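You operate a simulated robot arm through the tools that you are given. There is no shell and no other tool.

The job below is to be done with a simulated robot arm. You get a single attempt, and the scene is never put back.

## Task
Set the grey clamp at plate 29 and the blue clamp at 62.
Fine: each pointer in its plate's band, both clamps locked again; the crank stays.

It is judged by the outcome, as a careful person would: the job done as asked, and still so three seconds after it is handed in. It fails if anything else is knocked over, pushed out of place, dropped, spilled or broken.

## Robot
A 7-joint arm with a two-finger parallel gripper, fixed in place. Base frame: the origin is at the foot of the arm, x ahead of it, y to its left, z up. Readings come in m, rad, newtons and seconds.
With the tool pointing down near the work surface it reaches from about 0.4 to 0.9 m from the base axis. Its first joint turns from -2.496 to 2.496 rad. Payload 3 kg.
Tool frame: the origin (TCP) lies between the finger pads and is the grasp point; the fingertips stand 0.03 m ahead of it; z points along the fingers, y is the line along which they close. The gripper opens to 0.094 m. The fingers are 0.028 m wide and 0.01 m thick; the gripper's body (0.05 by 0.096 m) begins 0.055 m behind the TCP.
Orientation is that of the tool frame in the base frame, as a unit quaternion [x, y, z, w]. With the fingers straight down and closing along the base's y, the tool's x points along the base's -x, its y along +y and its z along -z.

## Interface
- The arm moves only by the tool nudge_tool. Its argument "targets" is a list of rows, each an object of numbers (a shift or turn left out is 0, a gripper value left out holds the last): "dx", "dy", "dz": the shift along the tool's x, y, z in units of 400 mm (1.0 is 400 mm); "wx", "wy", "wz": the turn, a rotation vector about the tool's x, y, z in units of 180 degrees (1.0 is 180 degrees); "jaw": the finger opening in cm, from 0 to 9.4. In form: [{"dx": .., "dy": .., "dz": .., "wx": .., "wy": .., "wz": .., "jaw": ..}, ...]. A call has 1 to 20 rows; each row is the pose to reach, as a shift and turn from the pose commanded when the call began, along the tool's axes at that moment. A call with a number of a shift or a turn outside -1 to 1 is refused whole. Each row takes 0.2 s and may step no farther than 0.05 m and 0.15 rad from the row before; otherwise, or with a gripper value out of range, the whole call is refused. A pose out of reach is approached as far as the arm can. The call stops where the force on the tool passes 70 N (or 10 N more than at its start, if that is more) or the arm is blocked; 0.2 s more then pass. Each finger travels about 0.072 m/s and halts on what it meets, pressing with about 32 N; the grip force reading is that of the motor and also rises with nothing between the fingers. The clock runs only during rows and for 0.2 s after the last one: add rows that repeat a pose to give the fingers time. It gives the time, the measured TCP pose, the force on the tool (base axes), the opening and the grip force at its end, in the units of the frame above (readings bear some noise), with the torque about the TCP (base axes, N m) and any sound that the robot's microphone picked up, and new pictures: "pictures" is both (left out), scene, wrist or none.
- Cameras (640 x 400 px; columns grow to the right, rows downward): "scene" is fixed at [0.3987, 0.5003, 1.421]; the picture's right is [0.71, -0.71, 0.02], its down [-0.71, -0.71, 0.03] and it looks along [-0.01, -0.04, -1.00] (base axes); focal length 214 px, centre (320, 200). "wrist" rides on the gripper at [0.076, 0.014, -0.103] in the tool frame; the picture's right is [-0.18, 0.98, 0.00], its down [-0.75, -0.14, -0.64] and it looks along [-0.63, -0.12, 0.77] (tool axes); focal length 243 px, centre (320, 200). There is no depth. A picture from a camera that has moved, and an enlarged one, comes with that camera's place and axes in the base frame and with its lens.
- enlarge(camera, box): a new picture of the part [left, top, right, bottom] of that camera's present view, enlarged. No time passes.
- finish_job(): hands the job in; it is judged then, once.

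Nothing tells you positions but the pictures and the camera data. Unless the task says otherwise, let go and move clear before handing in.

The tools are called as a command line: name --argument value ..., lists and objects as JSON in quotes. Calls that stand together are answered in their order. nudge_tool: Moves the arm, as the interface text tells. Its arguments: {"type":"object","properties":{"targets":{"type":"array","items":{"type":"object","properties":{"dx":{"type":"number"},"dy":{"type":"number"},"dz":{"type":"number"},"wx":{"type":"number"},"wy":{"type":"number"},"wz":{"type":"number"},"jaw":{"type":"number"}}}},"pictures":{"type":"string","enum":["both","scene","wrist","none"]}},"required":["targets"]} The other tools are called the same way: enlarge (camera, box) takes an enlarged picture of a part of a camera's view; finish_job () hands the job in.

At the start:

```text
time_s: 0.0
tool_pos: [0.2638, 0.4966, 1.0778]
ee_rot: [0.001, 1.0, 0.0, 0.0]
wrist_force: [-1.0, 0.7, 0.9]
torque: [0.02, 0.0, 0.01]
grip_width: 0.0941
grasp_force: 0.0
```

scene: 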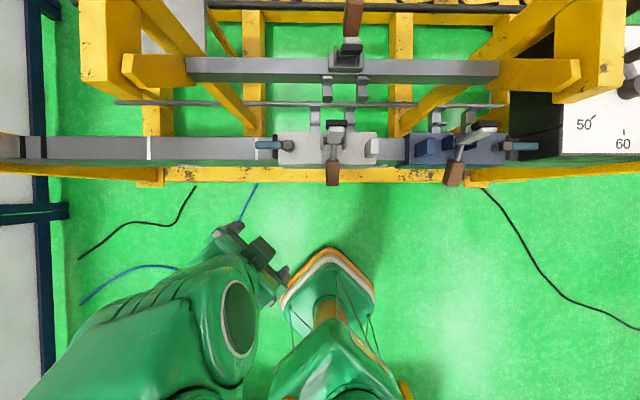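
wrist: 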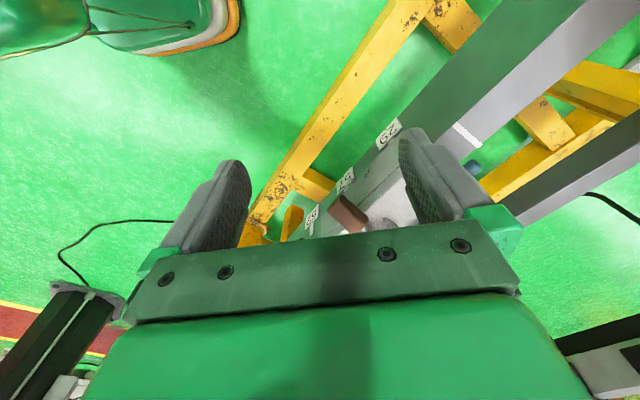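

I see a rail running across the yellow frame with a grey clamp and a blue clamp, each with a brown-ended lever; number plates seem to be on the rail's front side. I'll take enlarged pictures first to understand the layout.

enlarge --camera "scene" --box '[240, 80, 400, 200]'

enlarge --camera "scene" --box '[380, 80, 560, 200]'

enlarge --camera "scene" --box '[0, 80, 280, 200]'

enlarge --camera "wrist" --box '[250, 80, 490, 250]'

enlarge --camera "scene" --box '[480, 0, 640, 200]'

```text
3.33 times, centred on (320, 140) of scene
camera zoom: at [0.3987, 0.5003, 1.421], right [0.71, -0.71, 0.02], down [-0.71, -0.71, 0.03], along [-0.01, -0.04, -1.0], focal length 715 px, centre (320, 400)
```

zoom: 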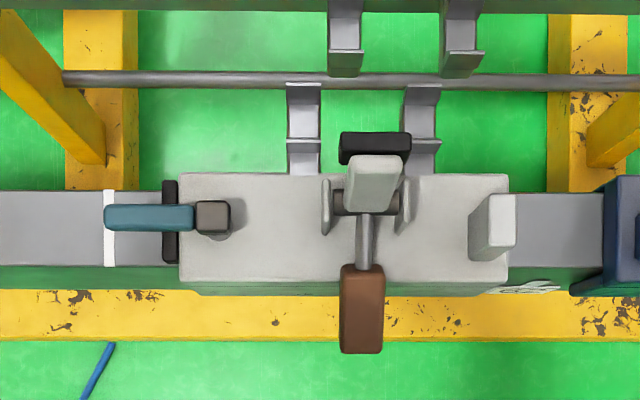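

```text
3.33 times, centred on (470, 140) of scene
camera zoom: at [0.3987, 0.5003, 1.421], right [0.71, -0.71, 0.02], down [-0.71, -0.71, 0.03], along [-0.01, -0.04, -1.0], focal length 715 px, centre (-180, 400)
```

zoom: 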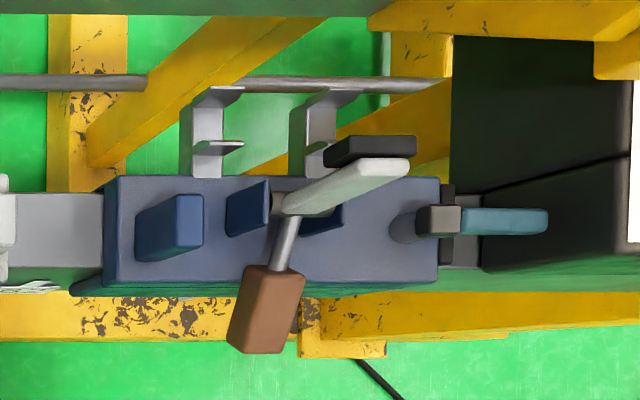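

```text
2.29 times, centred on (140, 140) of scene
camera zoom: at [0.3987, 0.5003, 1.421], right [0.71, -0.71, 0.02], down [-0.71, -0.71, 0.03], along [-0.01, -0.04, -1.0], focal length 490 px, centre (731, 337)
```

zoom: 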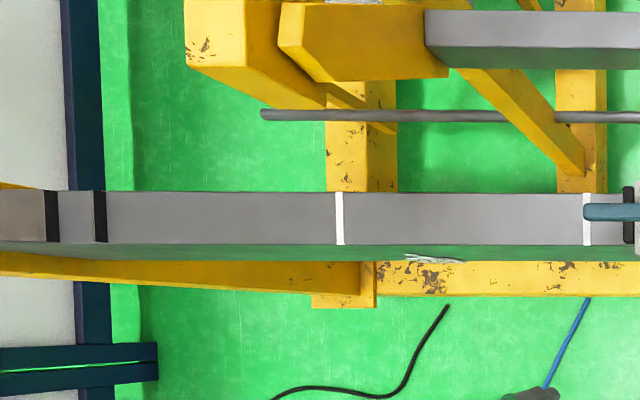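

```text
2.35 times, centred on (370, 165) of wrist
camera zoom: at [0.1868, 0.5107, 1.1803], right [0.18, 0.98, 0.0], down [0.75, -0.14, 0.64], along [0.63, -0.12, -0.77], focal length 571 px, centre (202, 282)
```

zoom: 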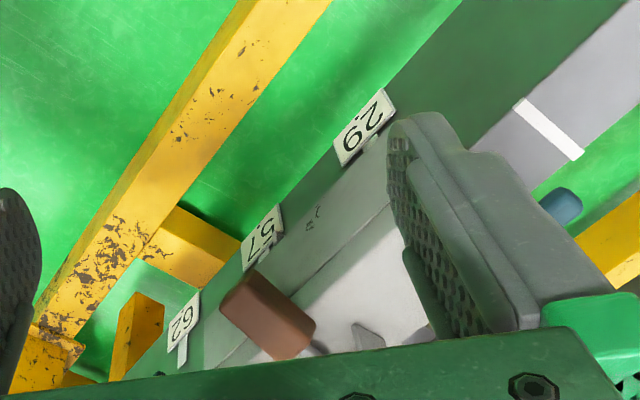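

```text
2.00 times, centred on (560, 100) of scene
camera zoom: at [0.3987, 0.5003, 1.421], right [0.71, -0.71, 0.02], down [-0.71, -0.71, 0.03], along [-0.01, -0.04, -1.0], focal length 429 px, centre (-160, 400)
```

zoom: 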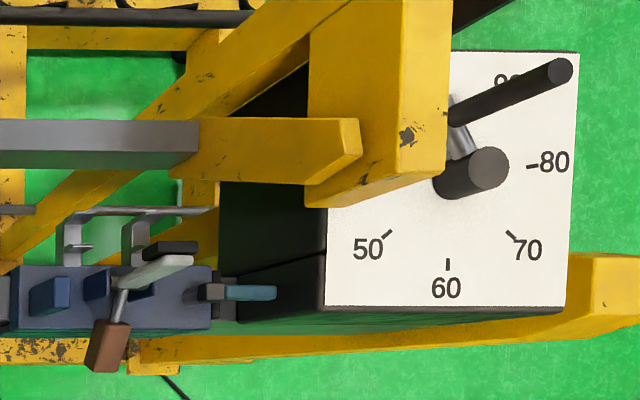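

The rail top seems to lie at about z 0.86, roughly 0.75 m from the base along the diagonal (0.71, 0.71), with number plates on its near face. I'll turn the tool 45° so the wrist camera faces the rail squarely, and look.

nudge_tool --targets '[{"wz": -0.042}, {"wz": -0.084}, {"wz": -0.126}, {"wz": -0.168}, {"wz": -0.21}, {"wz": -0.25}, {"wz": -0.25}]'

```text
time_s: 1.6
tool_pos: [0.2638, 0.4967, 1.0779]
ee_rot: [-0.384, 0.923, 0.0, 0.0]
wrist_force: [0.0, 0.5, -0.1]
torque: [0.04, 0.0, -0.03]
grip_width: 0.0939
grasp_force: 0.0
camera wrist: at [0.1996, 0.4528, 1.181], right [-0.57, 0.82, 0.0], down [0.63, 0.43, 0.64], along [0.53, 0.36, -0.77], focal length 243 px, centre (320, 200)
```

scene: 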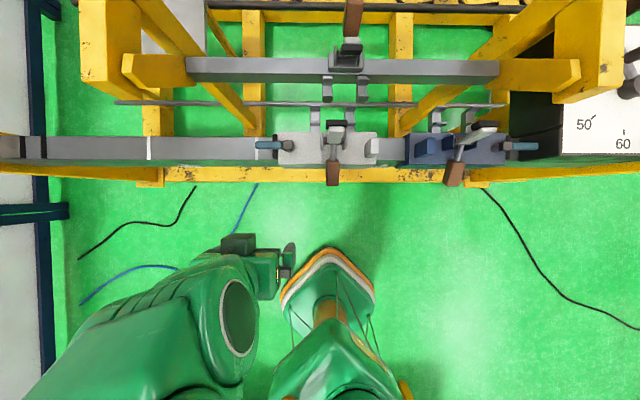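
wrist: 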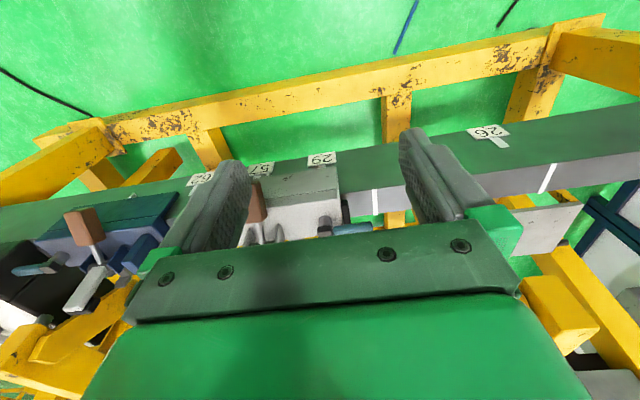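

Now plates 26, 29, 57 and 62 are visible along the rail's near face, with white stripes on the rail top. I'll zoom in on details.

enlarge --camera "wrist" --box '[230, 130, 410, 250]'

enlarge --camera "wrist" --box '[460, 100, 640, 220]'

enlarge --camera "wrist" --box '[0, 150, 220, 310]'

```text
3.33 times, centred on (320, 190) of wrist
camera zoom: at [0.1996, 0.4528, 1.181], right [-0.57, 0.82, 0.0], down [0.63, 0.43, 0.64], along [0.53, 0.36, -0.77], focal length 809 px, centre (320, 233)
```

zoom: 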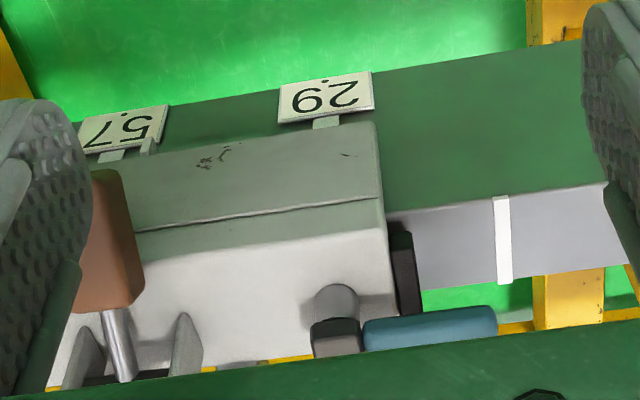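

```text
3.33 times, centred on (550, 160) of wrist
camera zoom: at [0.1996, 0.4528, 1.181], right [-0.57, 0.82, 0.0], down [0.63, 0.43, 0.64], along [0.53, 0.36, -0.77], focal length 809 px, centre (-447, 333)
```

zoom: 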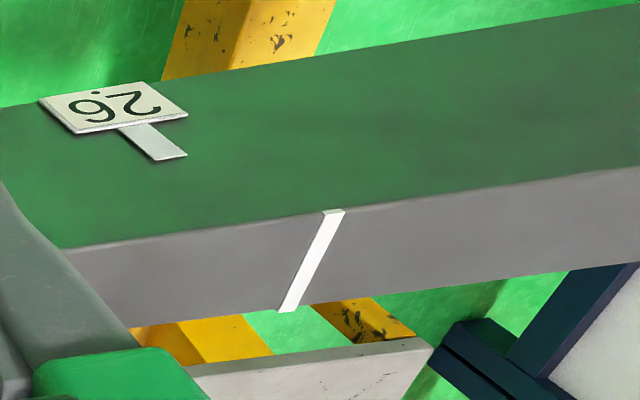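

```text
2.50 times, centred on (110, 230) of wrist
camera zoom: at [0.1996, 0.4528, 1.181], right [-0.57, 0.82, 0.0], down [0.63, 0.43, 0.64], along [0.53, 0.36, -0.77], focal length 606 px, centre (845, 125)
```

zoom: 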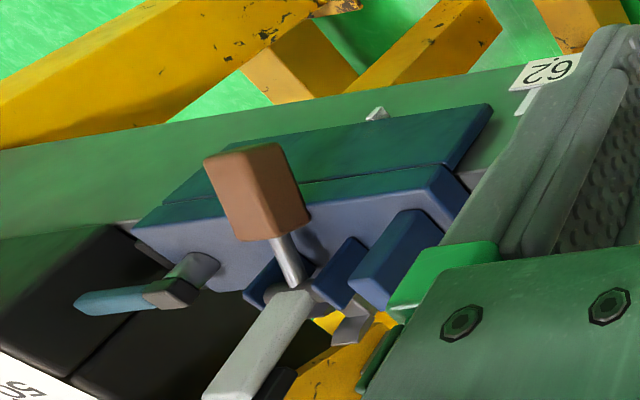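

The plates' text could be ambiguous upside down (29 vs 62), so I'll zoom in on each plate more tightly.

enlarge --camera "wrist" --box '[305, 148, 340, 170]'

enlarge --camera "wrist" --box '[470, 120, 515, 150]'

enlarge --camera "wrist" --box '[180, 165, 220, 192]'

enlarge --camera "wrist" --box '[245, 155, 280, 180]'

```text
16.00 times, centred on (322, 159) of wrist
camera zoom: at [0.1996, 0.4528, 1.181], right [-0.57, 0.82, 0.0], down [0.63, 0.43, 0.64], along [0.53, 0.36, -0.77], focal length 3882 px, centre (280, 856)
```

zoom: 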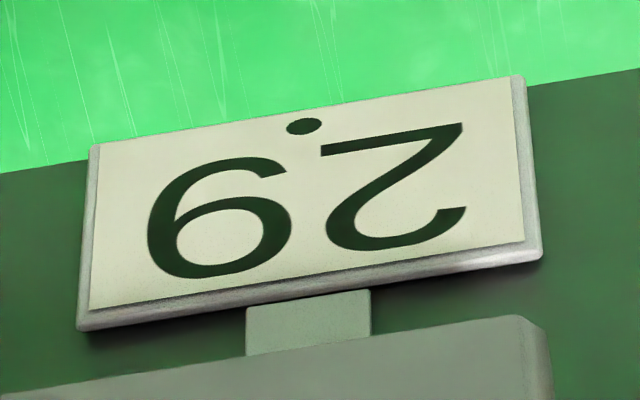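

```text
13.33 times, centred on (492, 135) of wrist
camera zoom: at [0.1996, 0.4528, 1.181], right [-0.57, 0.82, 0.0], down [0.63, 0.43, 0.64], along [0.53, 0.36, -0.77], focal length 3235 px, centre (-1980, 1067)
```

zoom: 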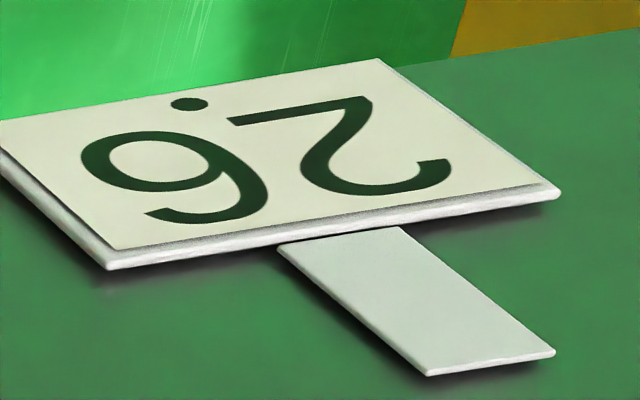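

```text
14.81 times, centred on (200, 178) of wrist
camera zoom: at [0.1996, 0.4528, 1.181], right [-0.57, 0.82, 0.0], down [0.63, 0.43, 0.64], along [0.53, 0.36, -0.77], focal length 3594 px, centre (2098, 518)
```

zoom: 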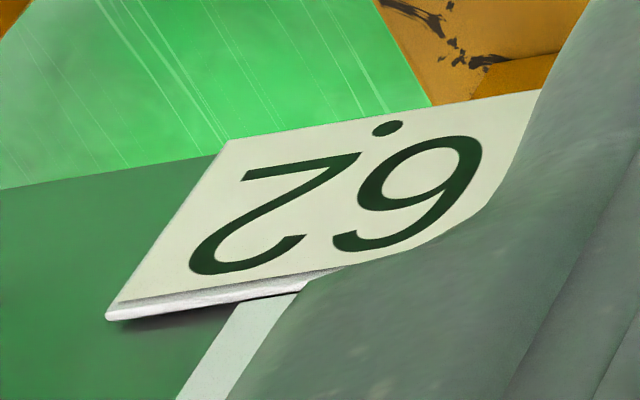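

```text
16.00 times, centred on (262, 168) of wrist
camera zoom: at [0.1996, 0.4528, 1.181], right [-0.57, 0.82, 0.0], down [0.63, 0.43, 0.64], along [0.53, 0.36, -0.77], focal length 3882 px, centre (1240, 720)
```

zoom: 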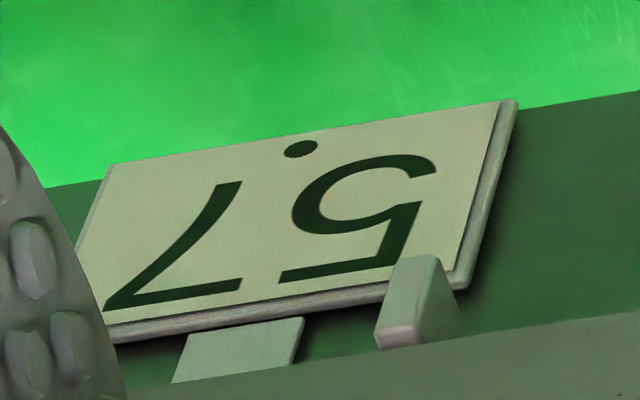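

The plates are upright from the robot's side: 26, 29, 57, 62. I'll examine the clamps, the upper beam, and the lever mechanisms more closely from the scene camera.

enlarge --camera "scene" --box '[300, 0, 400, 110]'

enlarge --camera "scene" --box '[300, 100, 380, 190]'

enlarge --camera "scene" --box '[400, 100, 520, 190]'

enlarge --camera "scene" --box '[240, 120, 300, 170]'

enlarge --camera "wrist" --box '[20, 200, 150, 290]'

```text
3.64 times, centred on (350, 55) of scene
camera zoom: at [0.3987, 0.5003, 1.421], right [0.71, -0.71, 0.02], down [-0.71, -0.71, 0.03], along [-0.01, -0.04, -1.0], focal length 780 px, centre (211, 727)
```

zoom: 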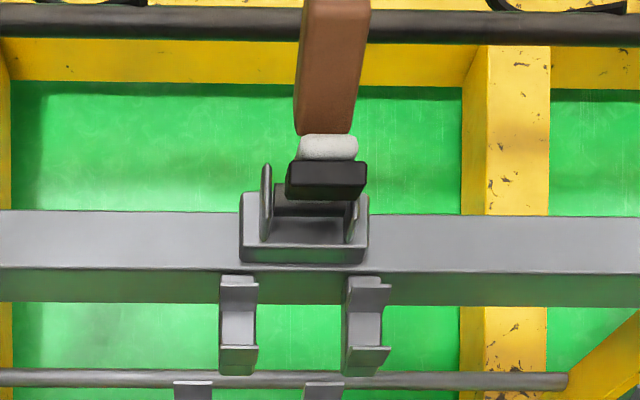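

```text
4.44 times, centred on (340, 145) of scene
camera zoom: at [0.3987, 0.5003, 1.421], right [0.71, -0.71, 0.02], down [-0.71, -0.71, 0.03], along [-0.01, -0.04, -1.0], focal length 953 px, centre (231, 444)
```

zoom: 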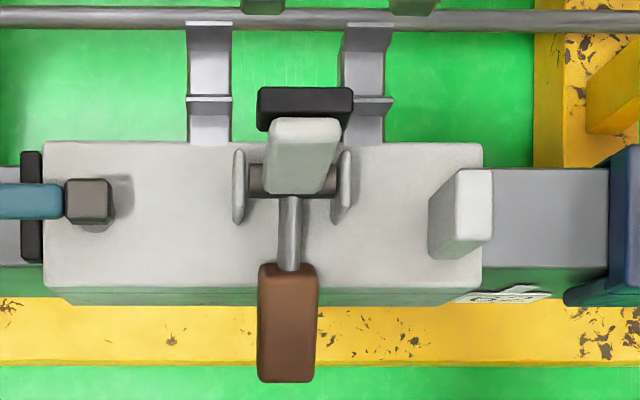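

```text
4.44 times, centred on (460, 145) of scene
camera zoom: at [0.3987, 0.5003, 1.421], right [0.71, -0.71, 0.02], down [-0.71, -0.71, 0.03], along [-0.01, -0.04, -1.0], focal length 953 px, centre (-302, 444)
```

zoom: 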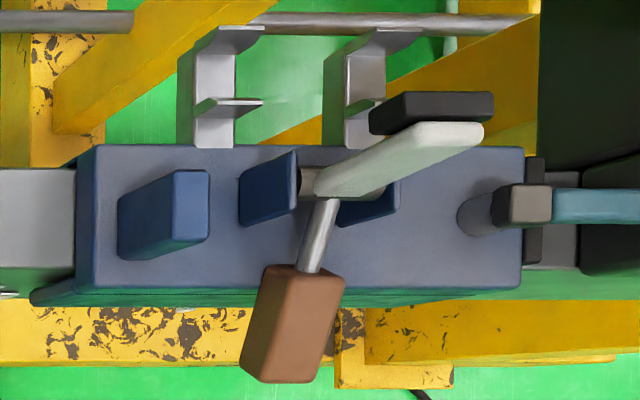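

```text
8.00 times, centred on (270, 145) of scene
camera zoom: at [0.3987, 0.5003, 1.421], right [0.71, -0.71, 0.02], down [-0.71, -0.71, 0.03], along [-0.01, -0.04, -1.0], focal length 1716 px, centre (720, 640)
```

zoom: 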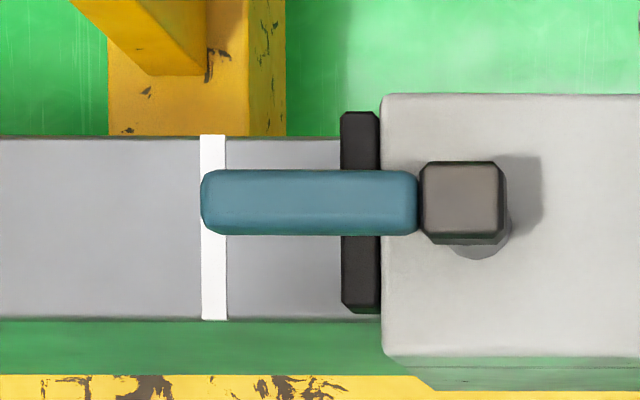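

```text
4.44 times, centred on (85, 245) of wrist
camera zoom: at [0.1996, 0.4528, 1.181], right [-0.57, 0.82, 0.0], down [0.63, 0.43, 0.64], along [0.53, 0.36, -0.77], focal length 1078 px, centre (1364, 0)
```

zoom: 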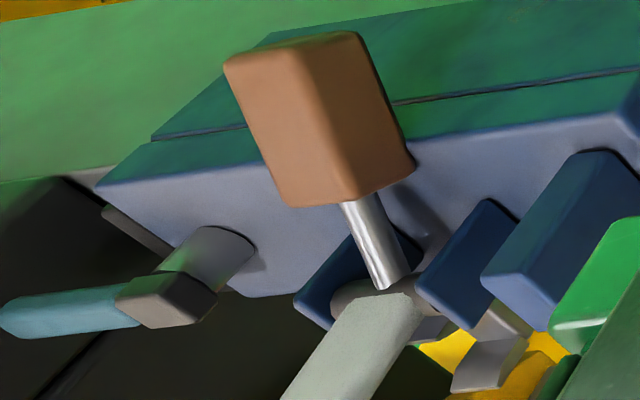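

The clamps have a brown-handled lever on a horizontal pivot and a teal-tipped post at the outer end; the grey pointer now sits near 57 and the blue one to the right of 62. I'll move above the grey clamp (staying higher than the lever tops, about z 1.01) for a closer look.

nudge_tool --targets '[{"dz": -0.09}, {"dx": -0.07, "dy": -0.05, "dz": -0.18}, {"dx": -0.14, "dy": -0.1, "dz": -0.18}, {"dx": -0.21, "dy": -0.15, "dz": -0.18}, {"dx": -0.28, "dy": -0.2, "dz": -0.18}, {"dx": -0.35, "dy": -0.25, "dz": -0.18}, {"dx": -0.4, "dy": -0.29, "dz": -0.18}, {"dx": -0.4, "dy": -0.29, "dz": -0.18}]'

```text
time_s: 3.4
tool_pos: [0.4549, 0.5271, 1.1523]
ee_rot: [-0.383, 0.924, -0.001, 0.0]
wrist_force: [-0.6, 0.6, -0.3]
torque: [0.0, 0.01, 0.02]
grip_width: 0.0939
grasp_force: 0.1
camera wrist: at [0.3911, 0.4829, 1.2543], right [-0.56, 0.83, 0.0], down [0.63, 0.43, 0.64], along [0.53, 0.36, -0.77], focal length 243 px, centre (320, 200)
```

scene: 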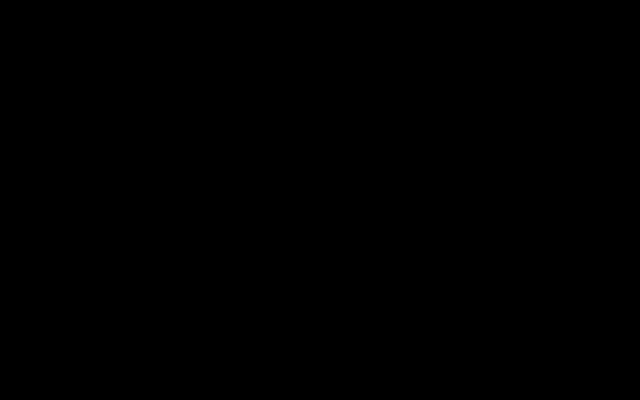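
wrist: 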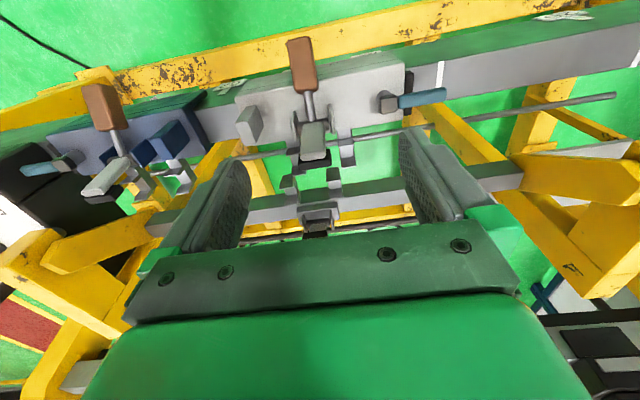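

The arm now covers the scene camera, but the wrist view shows both clamps. I'll zoom in on each.

enlarge --camera "wrist" --box '[220, 30, 450, 180]'

enlarge --camera "wrist" --box '[10, 60, 220, 210]'

enlarge --camera "wrist" --box '[260, 160, 380, 245]'

```text
2.67 times, centred on (335, 105) of wrist
camera zoom: at [0.3911, 0.4829, 1.2543], right [-0.56, 0.83, 0.0], down [0.63, 0.43, 0.64], along [0.53, 0.36, -0.77], focal length 647 px, centre (280, 453)
```

zoom: 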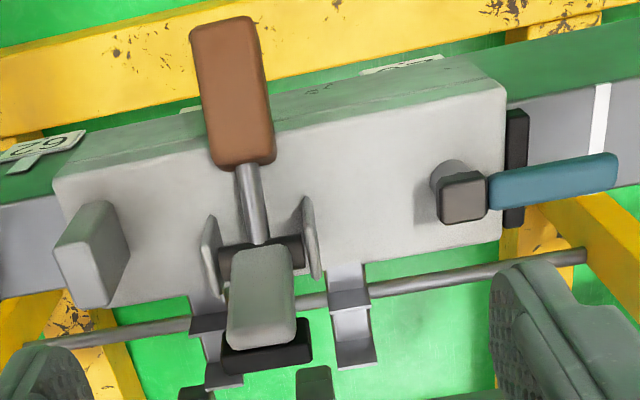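

```text
2.67 times, centred on (115, 135) of wrist
camera zoom: at [0.3911, 0.4829, 1.2543], right [-0.56, 0.83, 0.0], down [0.63, 0.43, 0.64], along [0.53, 0.36, -0.77], focal length 647 px, centre (867, 373)
```

zoom: 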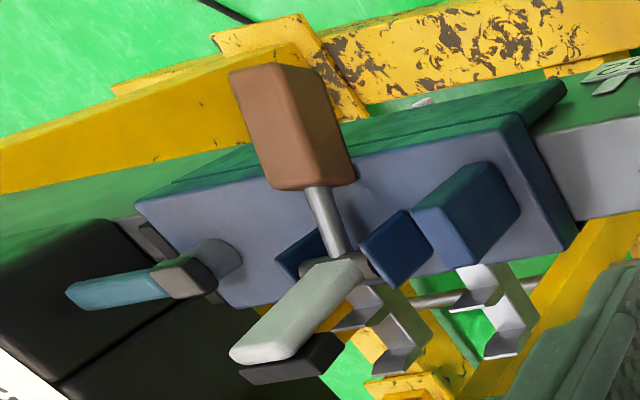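

```text
4.71 times, centred on (320, 202) of wrist
camera zoom: at [0.3911, 0.4829, 1.2543], right [-0.56, 0.83, 0.0], down [0.63, 0.43, 0.64], along [0.53, 0.36, -0.77], focal length 1142 px, centre (320, 188)
```

zoom: 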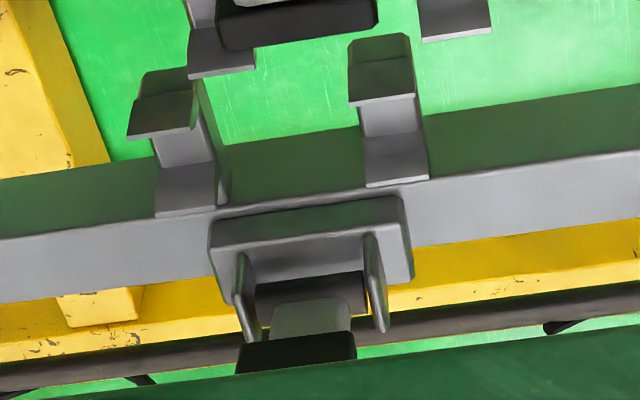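

The teal-tipped levers (one per carriage, absent on the fixed far fixture) look like the carriage locks, and the white/blue blocks look like push blocks. I'll turn the tool so the camera looks along the rail at the grey clamp's teal lever from closer.

nudge_tool --targets '[{"dx": -0.012, "dy": 0.034, "wz": 0.0455}, {"dx": -0.024, "dy": 0.068, "wz": 0.091}, {"dx": -0.036, "dy": 0.102, "wz": 0.1365}, {"dx": -0.048, "dy": 0.136, "wz": 0.182}, {"dx": -0.06, "dy": 0.17, "wz": 0.2275}, {"dx": -0.072, "dy": 0.204, "wz": 0.273}, {"dx": -0.084, "dy": 0.238, "wz": 0.3185}, {"dx": -0.096, "dy": 0.272, "wz": 0.364}, {"dx": -0.108, "dy": 0.306, "wz": 0.4095}, {"dx": -0.12, "dy": 0.34, "wz": 0.455}, {"dx": -0.135, "dy": 0.3725, "wz": 0.5}, {"dx": -0.135, "dy": 0.3725, "dz": 0.09, "wz": 0.5}, {"dx": -0.135, "dy": 0.3725, "dz": 0.18, "wz": 0.5}, {"dx": -0.135, "dy": 0.3725, "dz": 0.18, "wz": 0.5}]'

```text
time_s: 6.4
tool_pos: [0.39, 0.6699, 1.0788]
ee_rot: [0.382, 0.924, 0.0, 0.0]
wrist_force: [-0.3, 0.6, -0.4]
torque: [0.02, 0.01, -0.02]
grip_width: 0.0936
grasp_force: 0.2
camera wrist: at [0.3458, 0.7338, 1.1804], right [0.83, 0.56, 0.0], down [0.43, -0.63, 0.64], along [0.36, -0.53, -0.77], focal length 243 px, centre (320, 200)
```

scene: 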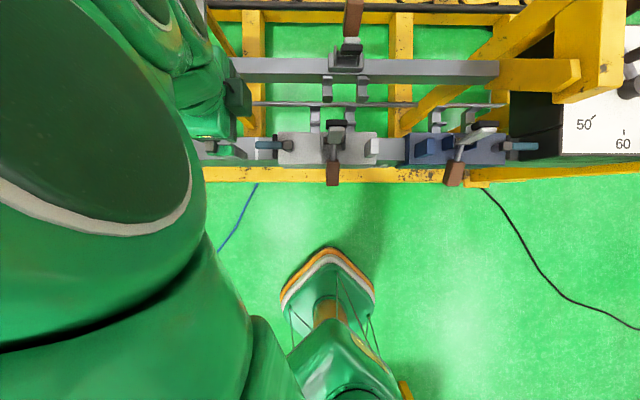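
wrist: 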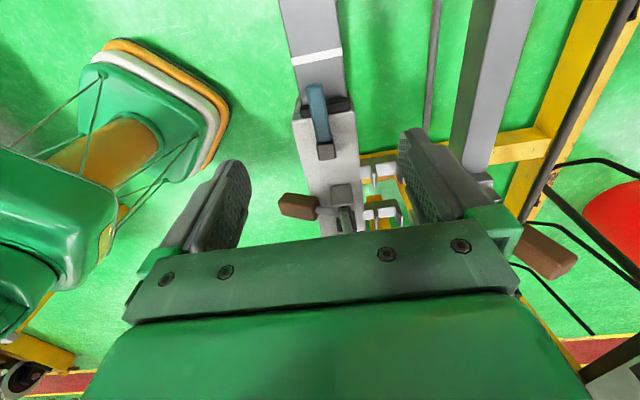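

enlarge --camera "wrist" --box '[270, 30, 390, 170]'

enlarge --camera "wrist" --box '[260, 140, 420, 240]'

enlarge --camera "scene" --box '[190, 100, 400, 200]'

```text
2.86 times, centred on (330, 100) of wrist
camera zoom: at [0.3458, 0.7338, 1.1804], right [0.83, 0.56, 0.0], down [0.43, -0.63, 0.64], along [0.36, -0.53, -0.77], focal length 693 px, centre (291, 486)
```

zoom: 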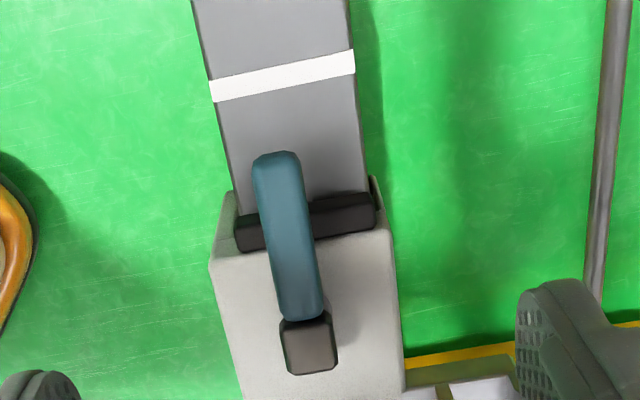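

```text
4.00 times, centred on (340, 190) of wrist
camera zoom: at [0.3458, 0.7338, 1.1804], right [0.83, 0.56, 0.0], down [0.43, -0.63, 0.64], along [0.36, -0.53, -0.77], focal length 970 px, centre (240, 240)
```

zoom: 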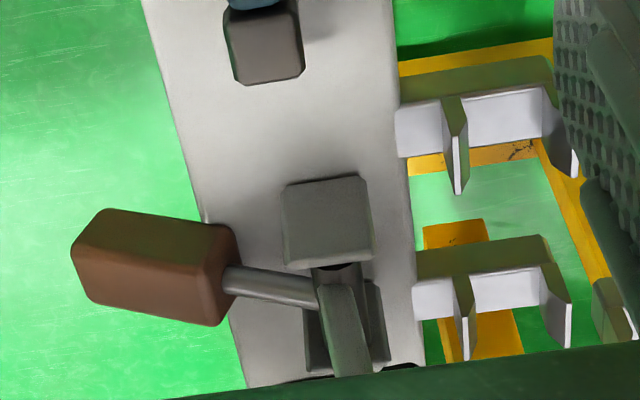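

```text
3.05 times, centred on (295, 150) of scene
camera zoom: at [0.3987, 0.5003, 1.421], right [0.71, -0.71, 0.02], down [-0.71, -0.71, 0.03], along [-0.01, -0.04, -1.0], focal length 654 px, centre (396, 352)
```

zoom: 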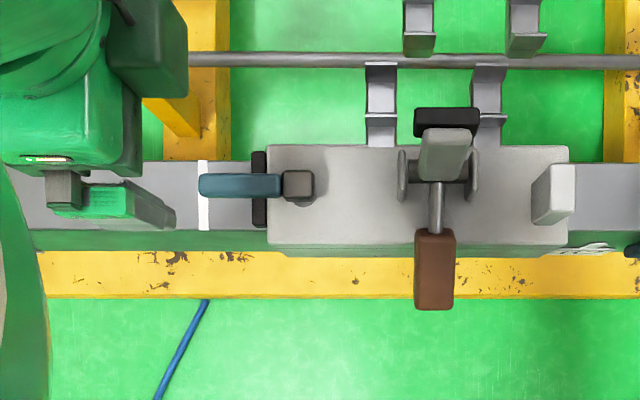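

The teal bar sits at about u 0.745, v -0.21…-0.147 (along rail), z ≈ 0.91, overhanging the rail. I'll partly close the jaws and lower over it to grip it and test which way it moves.

nudge_tool --targets '[{"dx": -0.015, "dy": -0.011, "dz": 0.1, "jaw": 5.0}, {"dx": -0.015, "dy": -0.011, "dz": 0.2, "jaw": 5.0}, {"dx": -0.015, "dy": -0.011, "dz": 0.27, "jaw": 5.0}, {"dx": -0.015, "dy": -0.011, "dz": 0.27, "jaw": 5.0}]'

```text
time_s: 7.4
tool_pos: [0.3929, 0.6651, 0.9709]
ee_rot: [0.383, 0.924, 0.0, 0.0]
wrist_force: [-0.1, -0.6, 0.6]
torque: [0.0, 0.0, 0.02]
grip_width: 0.0499
grasp_force: 0.0
camera wrist: at [0.3485, 0.7288, 1.0729], right [0.83, 0.56, 0.0], down [0.43, -0.63, 0.64], along [0.36, -0.53, -0.77], focal length 243 px, centre (320, 200)
```

scene: 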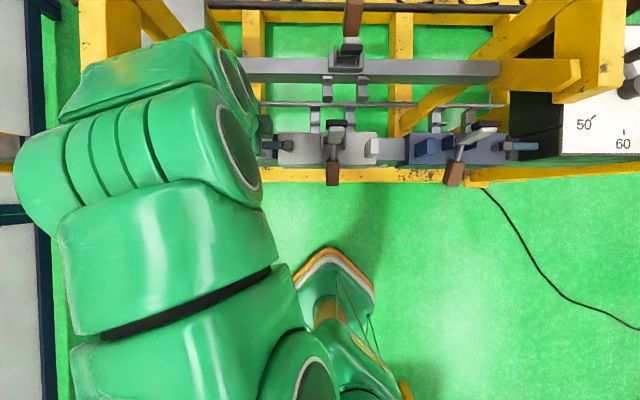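
wrist: 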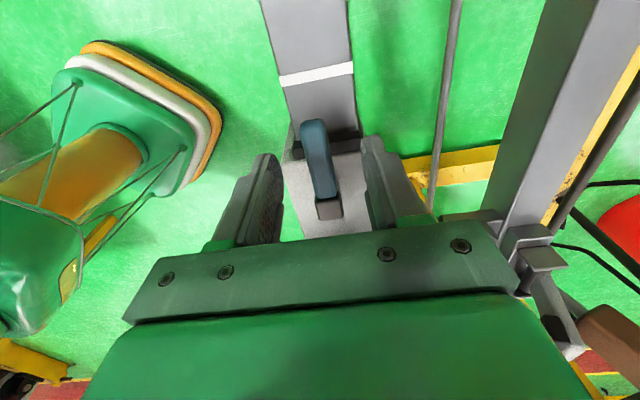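

nudge_tool --targets '[{"dz": 0.06}, {"dz": 0.12}, {"dz": 0.155}, {"dz": 0.155}]'

enlarge --camera "wrist" --box '[230, 60, 430, 260]'

```text
time_s: 8.4
tool_pos: [0.3916, 0.6637, 0.9083]
ee_rot: [0.382, 0.924, 0.0, 0.0]
wrist_force: [0.6, -0.2, -0.6]
torque: [-0.03, 0.0, 0.0]
grip_width: 0.0501
grasp_force: 0.1
camera wrist: at [0.3481, 0.7275, 1.01], right [0.83, 0.56, 0.0], down [0.43, -0.63, 0.64], along [0.36, -0.53, -0.77], focal length 243 px, centre (320, 200)
```

scene: 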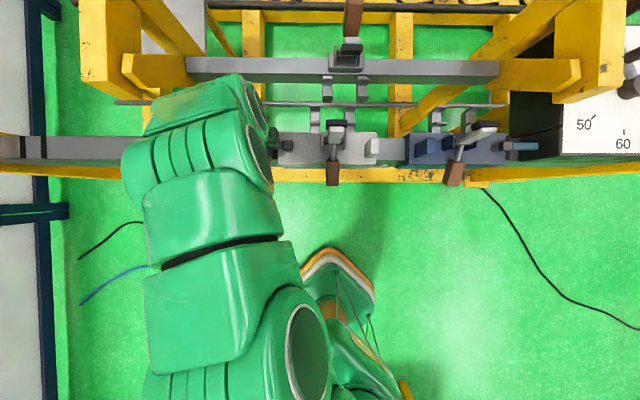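
wrist: 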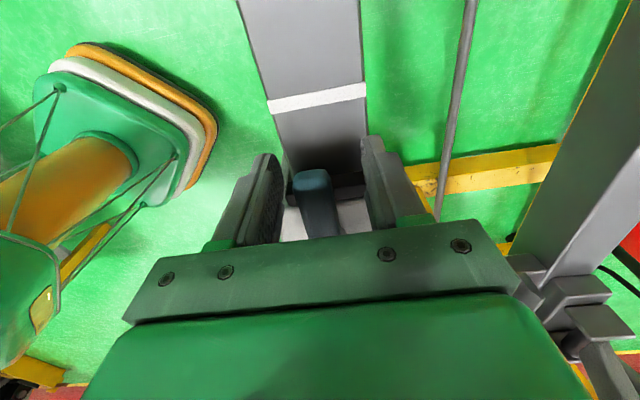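

```text
2.00 times, centred on (330, 160) of wrist
camera zoom: at [0.3481, 0.7275, 1.01], right [0.83, 0.56, 0.0], down [0.43, -0.63, 0.64], along [0.36, -0.53, -0.77], focal length 485 px, centre (300, 280)
```

zoom: 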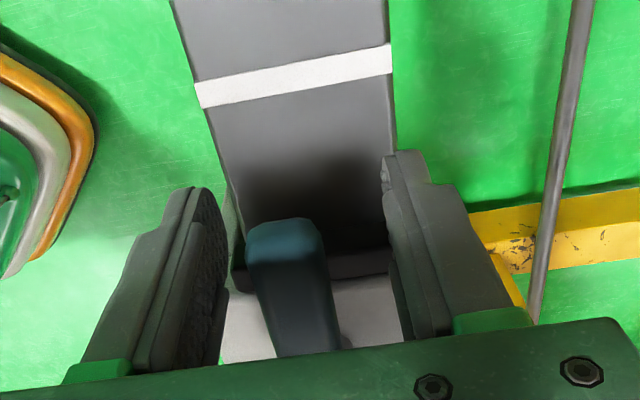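

The teal bar is between the open fingers with slack. I'll push it gently sideways, first away from the robot (+n), watching the force.

nudge_tool --targets '[{"dy": 0.02}, {"dy": 0.03}, {"dy": 0.035}, {"dy": 0.04}, {"dy": 0.04}]' --pictures "wrist"

```text
time_s: 9.6
tool_pos: [0.4028, 0.6741, 0.9074]
ee_rot: [0.383, 0.924, 0.0, -0.001]
wrist_force: [-8.4, -5.9, 3.4]
torque: [0.02, -0.08, -0.16]
grip_width: 0.056
grasp_force: 5.1
camera wrist: at [0.3591, 0.7384, 1.0098], right [0.83, 0.56, 0.0], down [0.43, -0.63, 0.64], along [0.36, -0.53, -0.77], focal length 243 px, centre (320, 200)
```

wrist: 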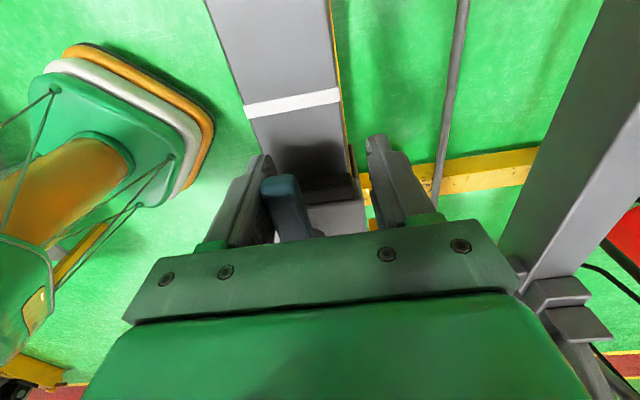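

Pushing away from the robot met about 10 N and the finger gave way rather than the bar moving. I'll try the opposite direction.

nudge_tool --targets '[{"dy": -0.03}, {"dy": -0.06}, {"dy": -0.08}, {"dy": -0.09}, {"dy": -0.1}, {"dy": -0.1}]' --pictures "wrist"

```text
time_s: 11.0
tool_pos: [0.3746, 0.6474, 0.9081]
ee_rot: [0.383, 0.924, -0.001, 0.0]
wrist_force: [1.2, 2.3, 0.4]
torque: [-0.05, -0.03, 0.02]
grip_width: 0.0517
grasp_force: 1.9
camera wrist: at [0.3312, 0.7108, 1.0106], right [0.83, 0.56, 0.0], down [0.43, -0.63, 0.64], along [0.36, -0.53, -0.77], focal length 243 px, centre (320, 200)
```

wrist: 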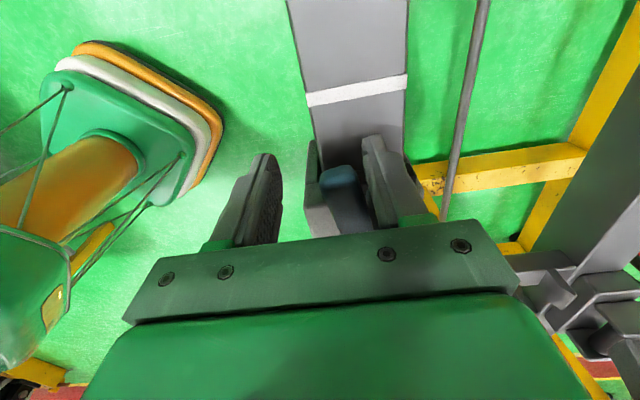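

nudge_tool --targets '[{"dy": -0.01}, {"dy": -0.02}, {"dy": -0.03}, {"dy": -0.03}]' --pictures "wrist"

enlarge --camera "wrist" --box '[230, 60, 430, 260]'

```text
time_s: 12.0
tool_pos: [0.3672, 0.6382, 0.9075]
ee_rot: [0.383, 0.924, 0.0, 0.0]
wrist_force: [0.7, -0.4, -0.1]
torque: [-0.02, 0.03, 0.0]
grip_width: 0.05
grasp_force: 0.1
camera wrist: at [0.3235, 0.7016, 1.0098], right [0.83, 0.56, 0.0], down [0.43, -0.63, 0.64], along [0.36, -0.53, -0.77], focal length 243 px, centre (320, 200)
```

wrist: 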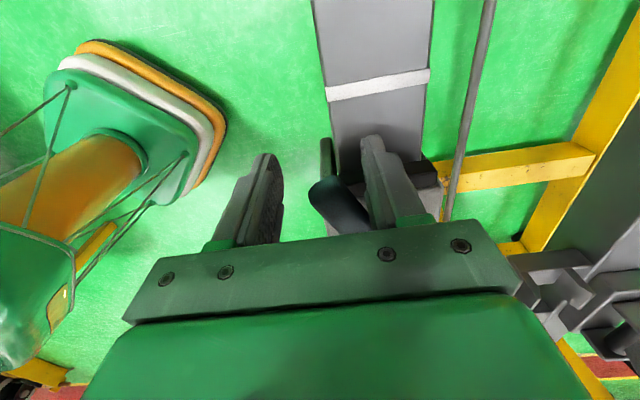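

```text
2.00 times, centred on (330, 160) of wrist
camera zoom: at [0.3235, 0.7016, 1.0098], right [0.83, 0.56, 0.0], down [0.43, -0.63, 0.64], along [0.36, -0.53, -0.77], focal length 485 px, centre (300, 280)
```

zoom: 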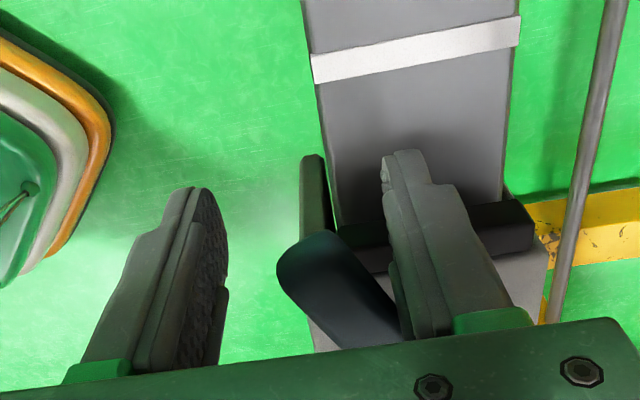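

The teal lever swings freely toward the robot about its post, so it is the lock lever. I'll raise slightly so the fingertips clear the carriage top and keep swinging it, listening and watching the force.

nudge_tool --targets '[{"dz": -0.05}, {"dz": -0.05, "dy": -0.02, "dx": -0.005}, {"dz": -0.05, "dy": -0.04, "dx": -0.01}, {"dz": -0.05, "dy": -0.06, "dx": -0.018}, {"dz": -0.05, "dy": -0.085, "dx": -0.025}, {"dz": -0.05, "dy": -0.085, "dx": -0.025}]' --pictures "both"

enlarge --camera "wrist" --box '[230, 60, 430, 260]'

```text
time_s: 13.4
tool_pos: [0.3492, 0.6068, 0.9274]
ee_rot: [0.382, 0.924, 0.0, 0.001]
wrist_force: [0.3, -0.2, -1.0]
torque: [0.0, 0.02, 0.0]
grip_width: 0.05
grasp_force: 0.1
camera wrist: at [0.3052, 0.671, 1.0303], right [0.83, 0.56, 0.0], down [0.43, -0.63, 0.64], along [0.36, -0.53, -0.77], focal length 243 px, centre (320, 200)
```

scene: 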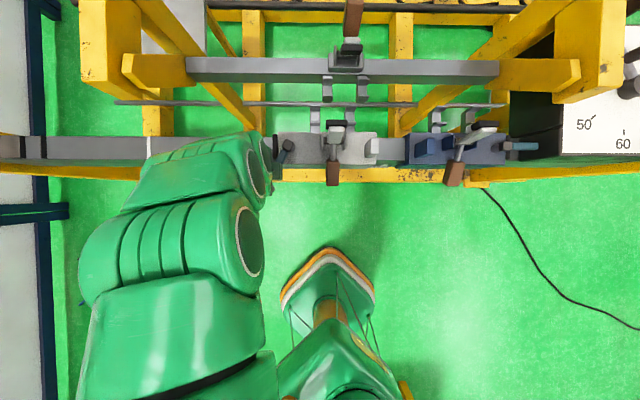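
wrist: 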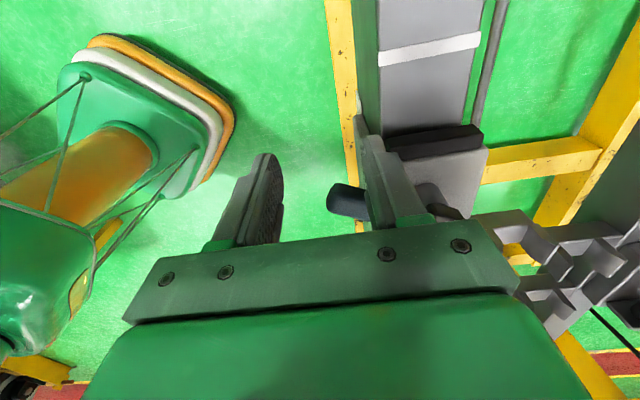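

```text
2.00 times, centred on (330, 160) of wrist
camera zoom: at [0.3052, 0.671, 1.0303], right [0.83, 0.56, 0.0], down [0.43, -0.63, 0.64], along [0.36, -0.53, -0.77], focal length 485 px, centre (300, 280)
```

zoom: 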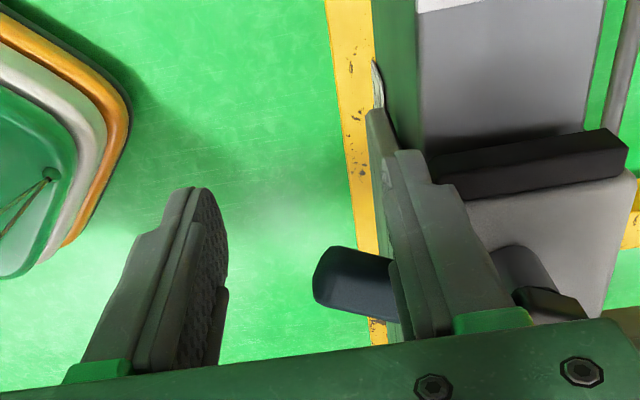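

enlarge --camera "scene" --box '[250, 110, 330, 170]'

```text
6.67 times, centred on (290, 140) of scene
camera zoom: at [0.3987, 0.5003, 1.421], right [0.71, -0.71, 0.02], down [-0.71, -0.71, 0.03], along [-0.01, -0.04, -1.0], focal length 1430 px, centre (520, 600)
```

zoom: 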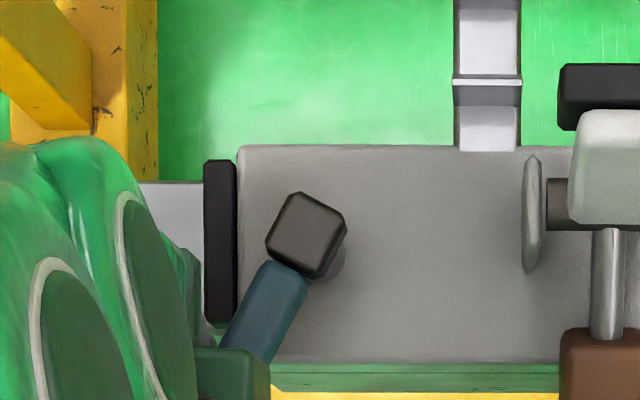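

The lever is at roughly 60°. I'll keep swinging it toward pointing at the robot in small steps.

nudge_tool --targets '[{"dx": -0.012, "dy": -0.01}, {"dx": -0.025, "dy": -0.018}, {"dx": -0.037, "dy": -0.024}, {"dx": -0.05, "dy": -0.0275}, {"dx": -0.05, "dy": -0.0275}]' --pictures "both"

enlarge --camera "scene" --box '[250, 110, 330, 170]'

```text
time_s: 14.6
tool_pos: [0.3552, 0.5858, 0.9278]
ee_rot: [0.383, 0.924, 0.0, 0.001]
wrist_force: [0.1, 0.8, -0.1]
torque: [-0.03, -0.03, 0.02]
grip_width: 0.0501
grasp_force: 0.0
camera wrist: at [0.3116, 0.6493, 1.0297], right [0.83, 0.56, 0.0], down [0.43, -0.63, 0.64], along [0.36, -0.53, -0.77], focal length 243 px, centre (320, 200)
```

scene: 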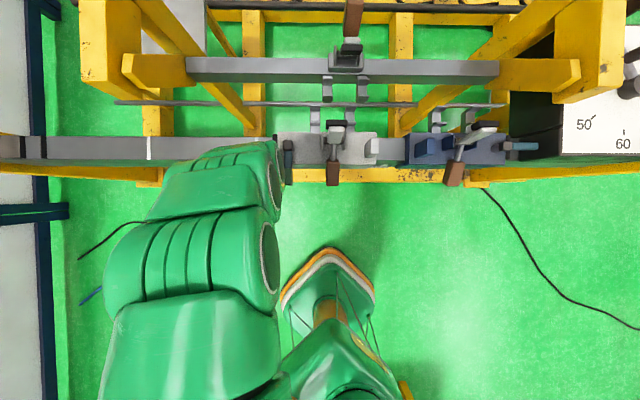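
wrist: 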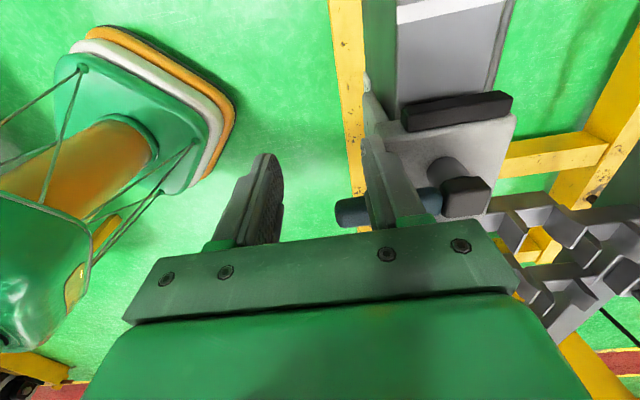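

```text
6.67 times, centred on (290, 140) of scene
camera zoom: at [0.3987, 0.5003, 1.421], right [0.71, -0.71, 0.02], down [-0.71, -0.71, 0.03], along [-0.01, -0.04, -1.0], focal length 1430 px, centre (520, 600)
```

zoom: 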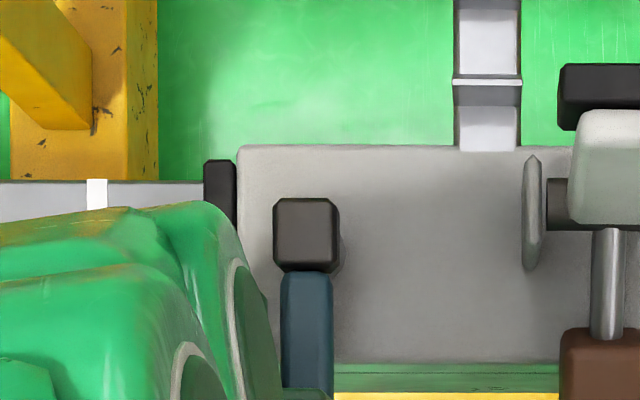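

The lever now points straight at the robot with no resistance. I'll nudge it a little further to find its stop.

nudge_tool --targets '[{"dx": -0.01}, {"dx": -0.02}, {"dx": -0.03}, {"dx": -0.03}]' --pictures "both"

enlarge --camera "scene" --box '[250, 110, 330, 170]'

```text
time_s: 15.6
tool_pos: [0.3645, 0.5786, 0.9274]
ee_rot: [0.382, 0.924, 0.0, 0.0]
wrist_force: [-1.7, 0.2, -0.3]
torque: [0.01, 0.0, 0.03]
grip_width: 0.0493
grasp_force: 0.0
camera wrist: at [0.3214, 0.6418, 1.03], right [0.83, 0.56, 0.0], down [0.43, -0.63, 0.64], along [0.36, -0.53, -0.77], focal length 243 px, centre (320, 200)
```

scene: 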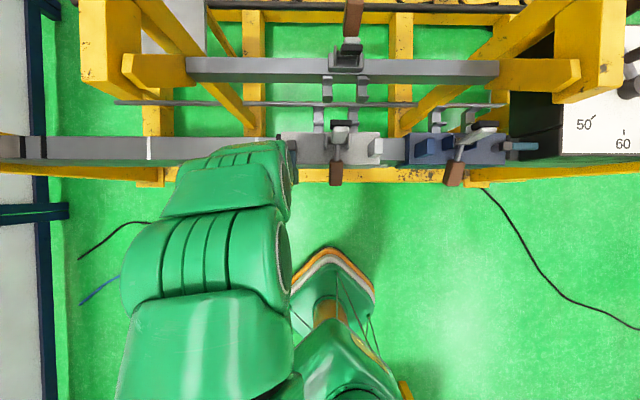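
wrist: 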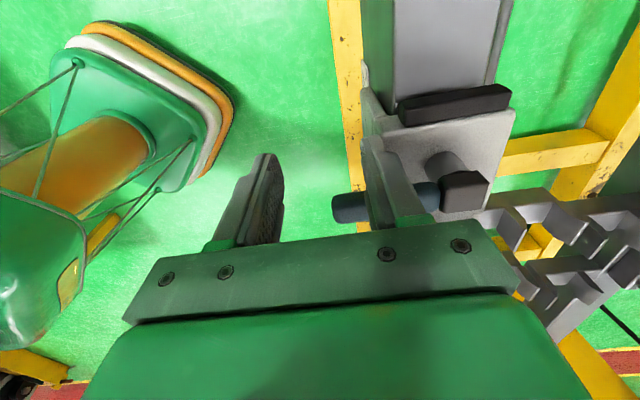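

```text
6.67 times, centred on (290, 140) of scene
camera zoom: at [0.3987, 0.5003, 1.421], right [0.71, -0.71, 0.02], down [-0.71, -0.71, 0.03], along [-0.01, -0.04, -1.0], focal length 1430 px, centre (520, 600)
```

zoom: 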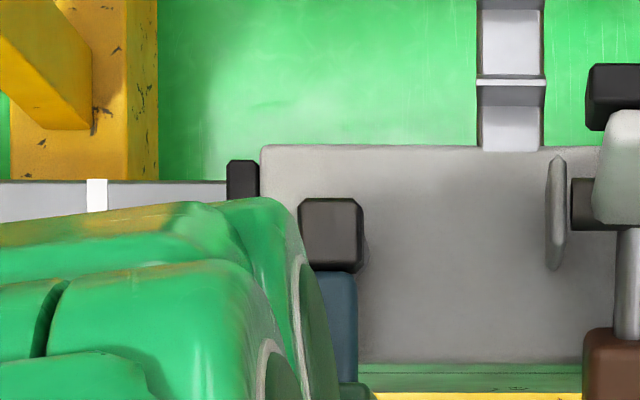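

The carriage itself slid about 9 mm along with the push, so grey is now unlocked and slides easily. Next I'll back off, rise, turn the tool back and go above grey's white push block to grip it and drag the carriage.

nudge_tool --targets '[{"dx": 0.025}, {"dx": 0.025, "dz": -0.11}, {"dx": 0.025, "dz": -0.22}, {"dx": 0.025, "dz": -0.33}, {"dx": 0.025, "dz": -0.43}, {"dx": -0.025, "dy": 0.016, "dz": -0.43, "wz": -0.0455}, {"dx": -0.075, "dy": 0.032, "dz": -0.43, "wz": -0.091}, {"dx": -0.125, "dy": 0.048, "dz": -0.43, "wz": -0.1365}, {"dx": -0.175, "dy": 0.064, "dz": -0.43, "wz": -0.182}, {"dx": -0.225, "dy": 0.08, "dz": -0.43, "wz": -0.2275}, {"dx": -0.275, "dy": 0.096, "dz": -0.43, "wz": -0.273}, {"dx": -0.325, "dy": 0.112, "dz": -0.43, "wz": -0.3185}, {"dx": -0.375, "dy": 0.128, "dz": -0.43, "wz": -0.364}, {"dx": -0.425, "dy": 0.144, "dz": -0.43, "wz": -0.4095}, {"dx": -0.475, "dy": 0.16, "dz": -0.43, "wz": -0.455}, {"dx": -0.525, "dy": 0.176, "dz": -0.43, "wz": -0.5}, {"dx": -0.561, "dy": 0.185, "dz": -0.43, "wz": -0.5}, {"dx": -0.561, "dy": 0.185, "dz": -0.43, "wz": -0.5}]'

enlarge --camera "wrist" --box '[230, 30, 430, 230]'

```text
time_s: 19.4
tool_pos: [0.576, 0.4722, 1.0993]
ee_rot: [-0.383, 0.924, 0.0, 0.0]
wrist_force: [-0.1, 0.0, 0.2]
torque: [-0.04, 0.02, -0.01]
grip_width: 0.0499
grasp_force: 0.1
camera wrist: at [0.5127, 0.4277, 1.202], right [-0.57, 0.82, 0.0], down [0.63, 0.43, 0.64], along [0.53, 0.36, -0.77], focal length 243 px, centre (320, 200)
```

scene: 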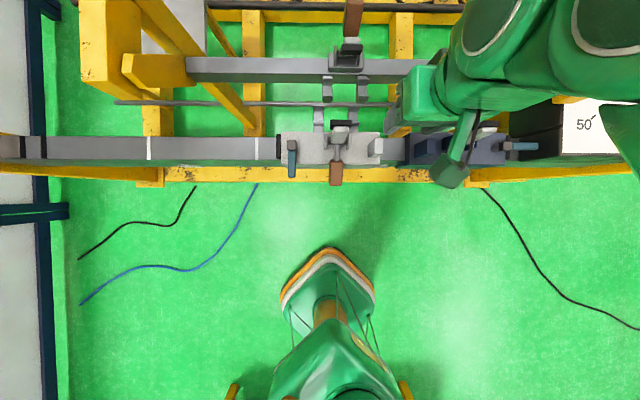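
wrist: 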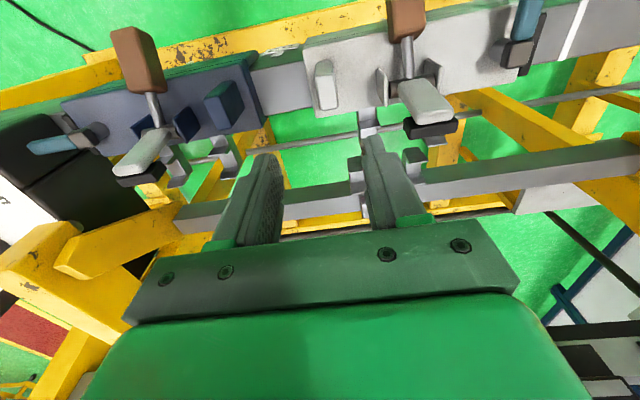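

```text
2.00 times, centred on (330, 130) of wrist
camera zoom: at [0.5127, 0.4277, 1.202], right [-0.57, 0.82, 0.0], down [0.63, 0.43, 0.64], along [0.53, 0.36, -0.77], focal length 485 px, centre (300, 340)
```

zoom: 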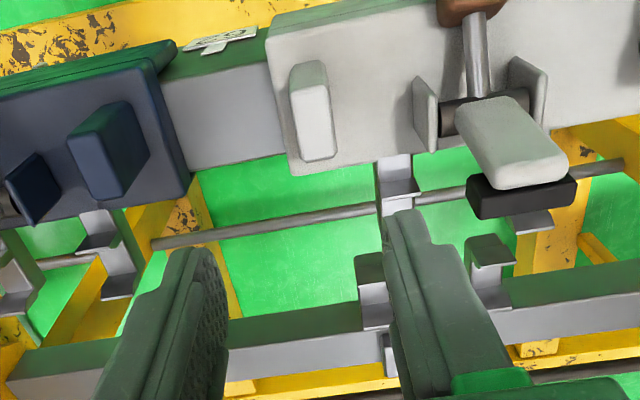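

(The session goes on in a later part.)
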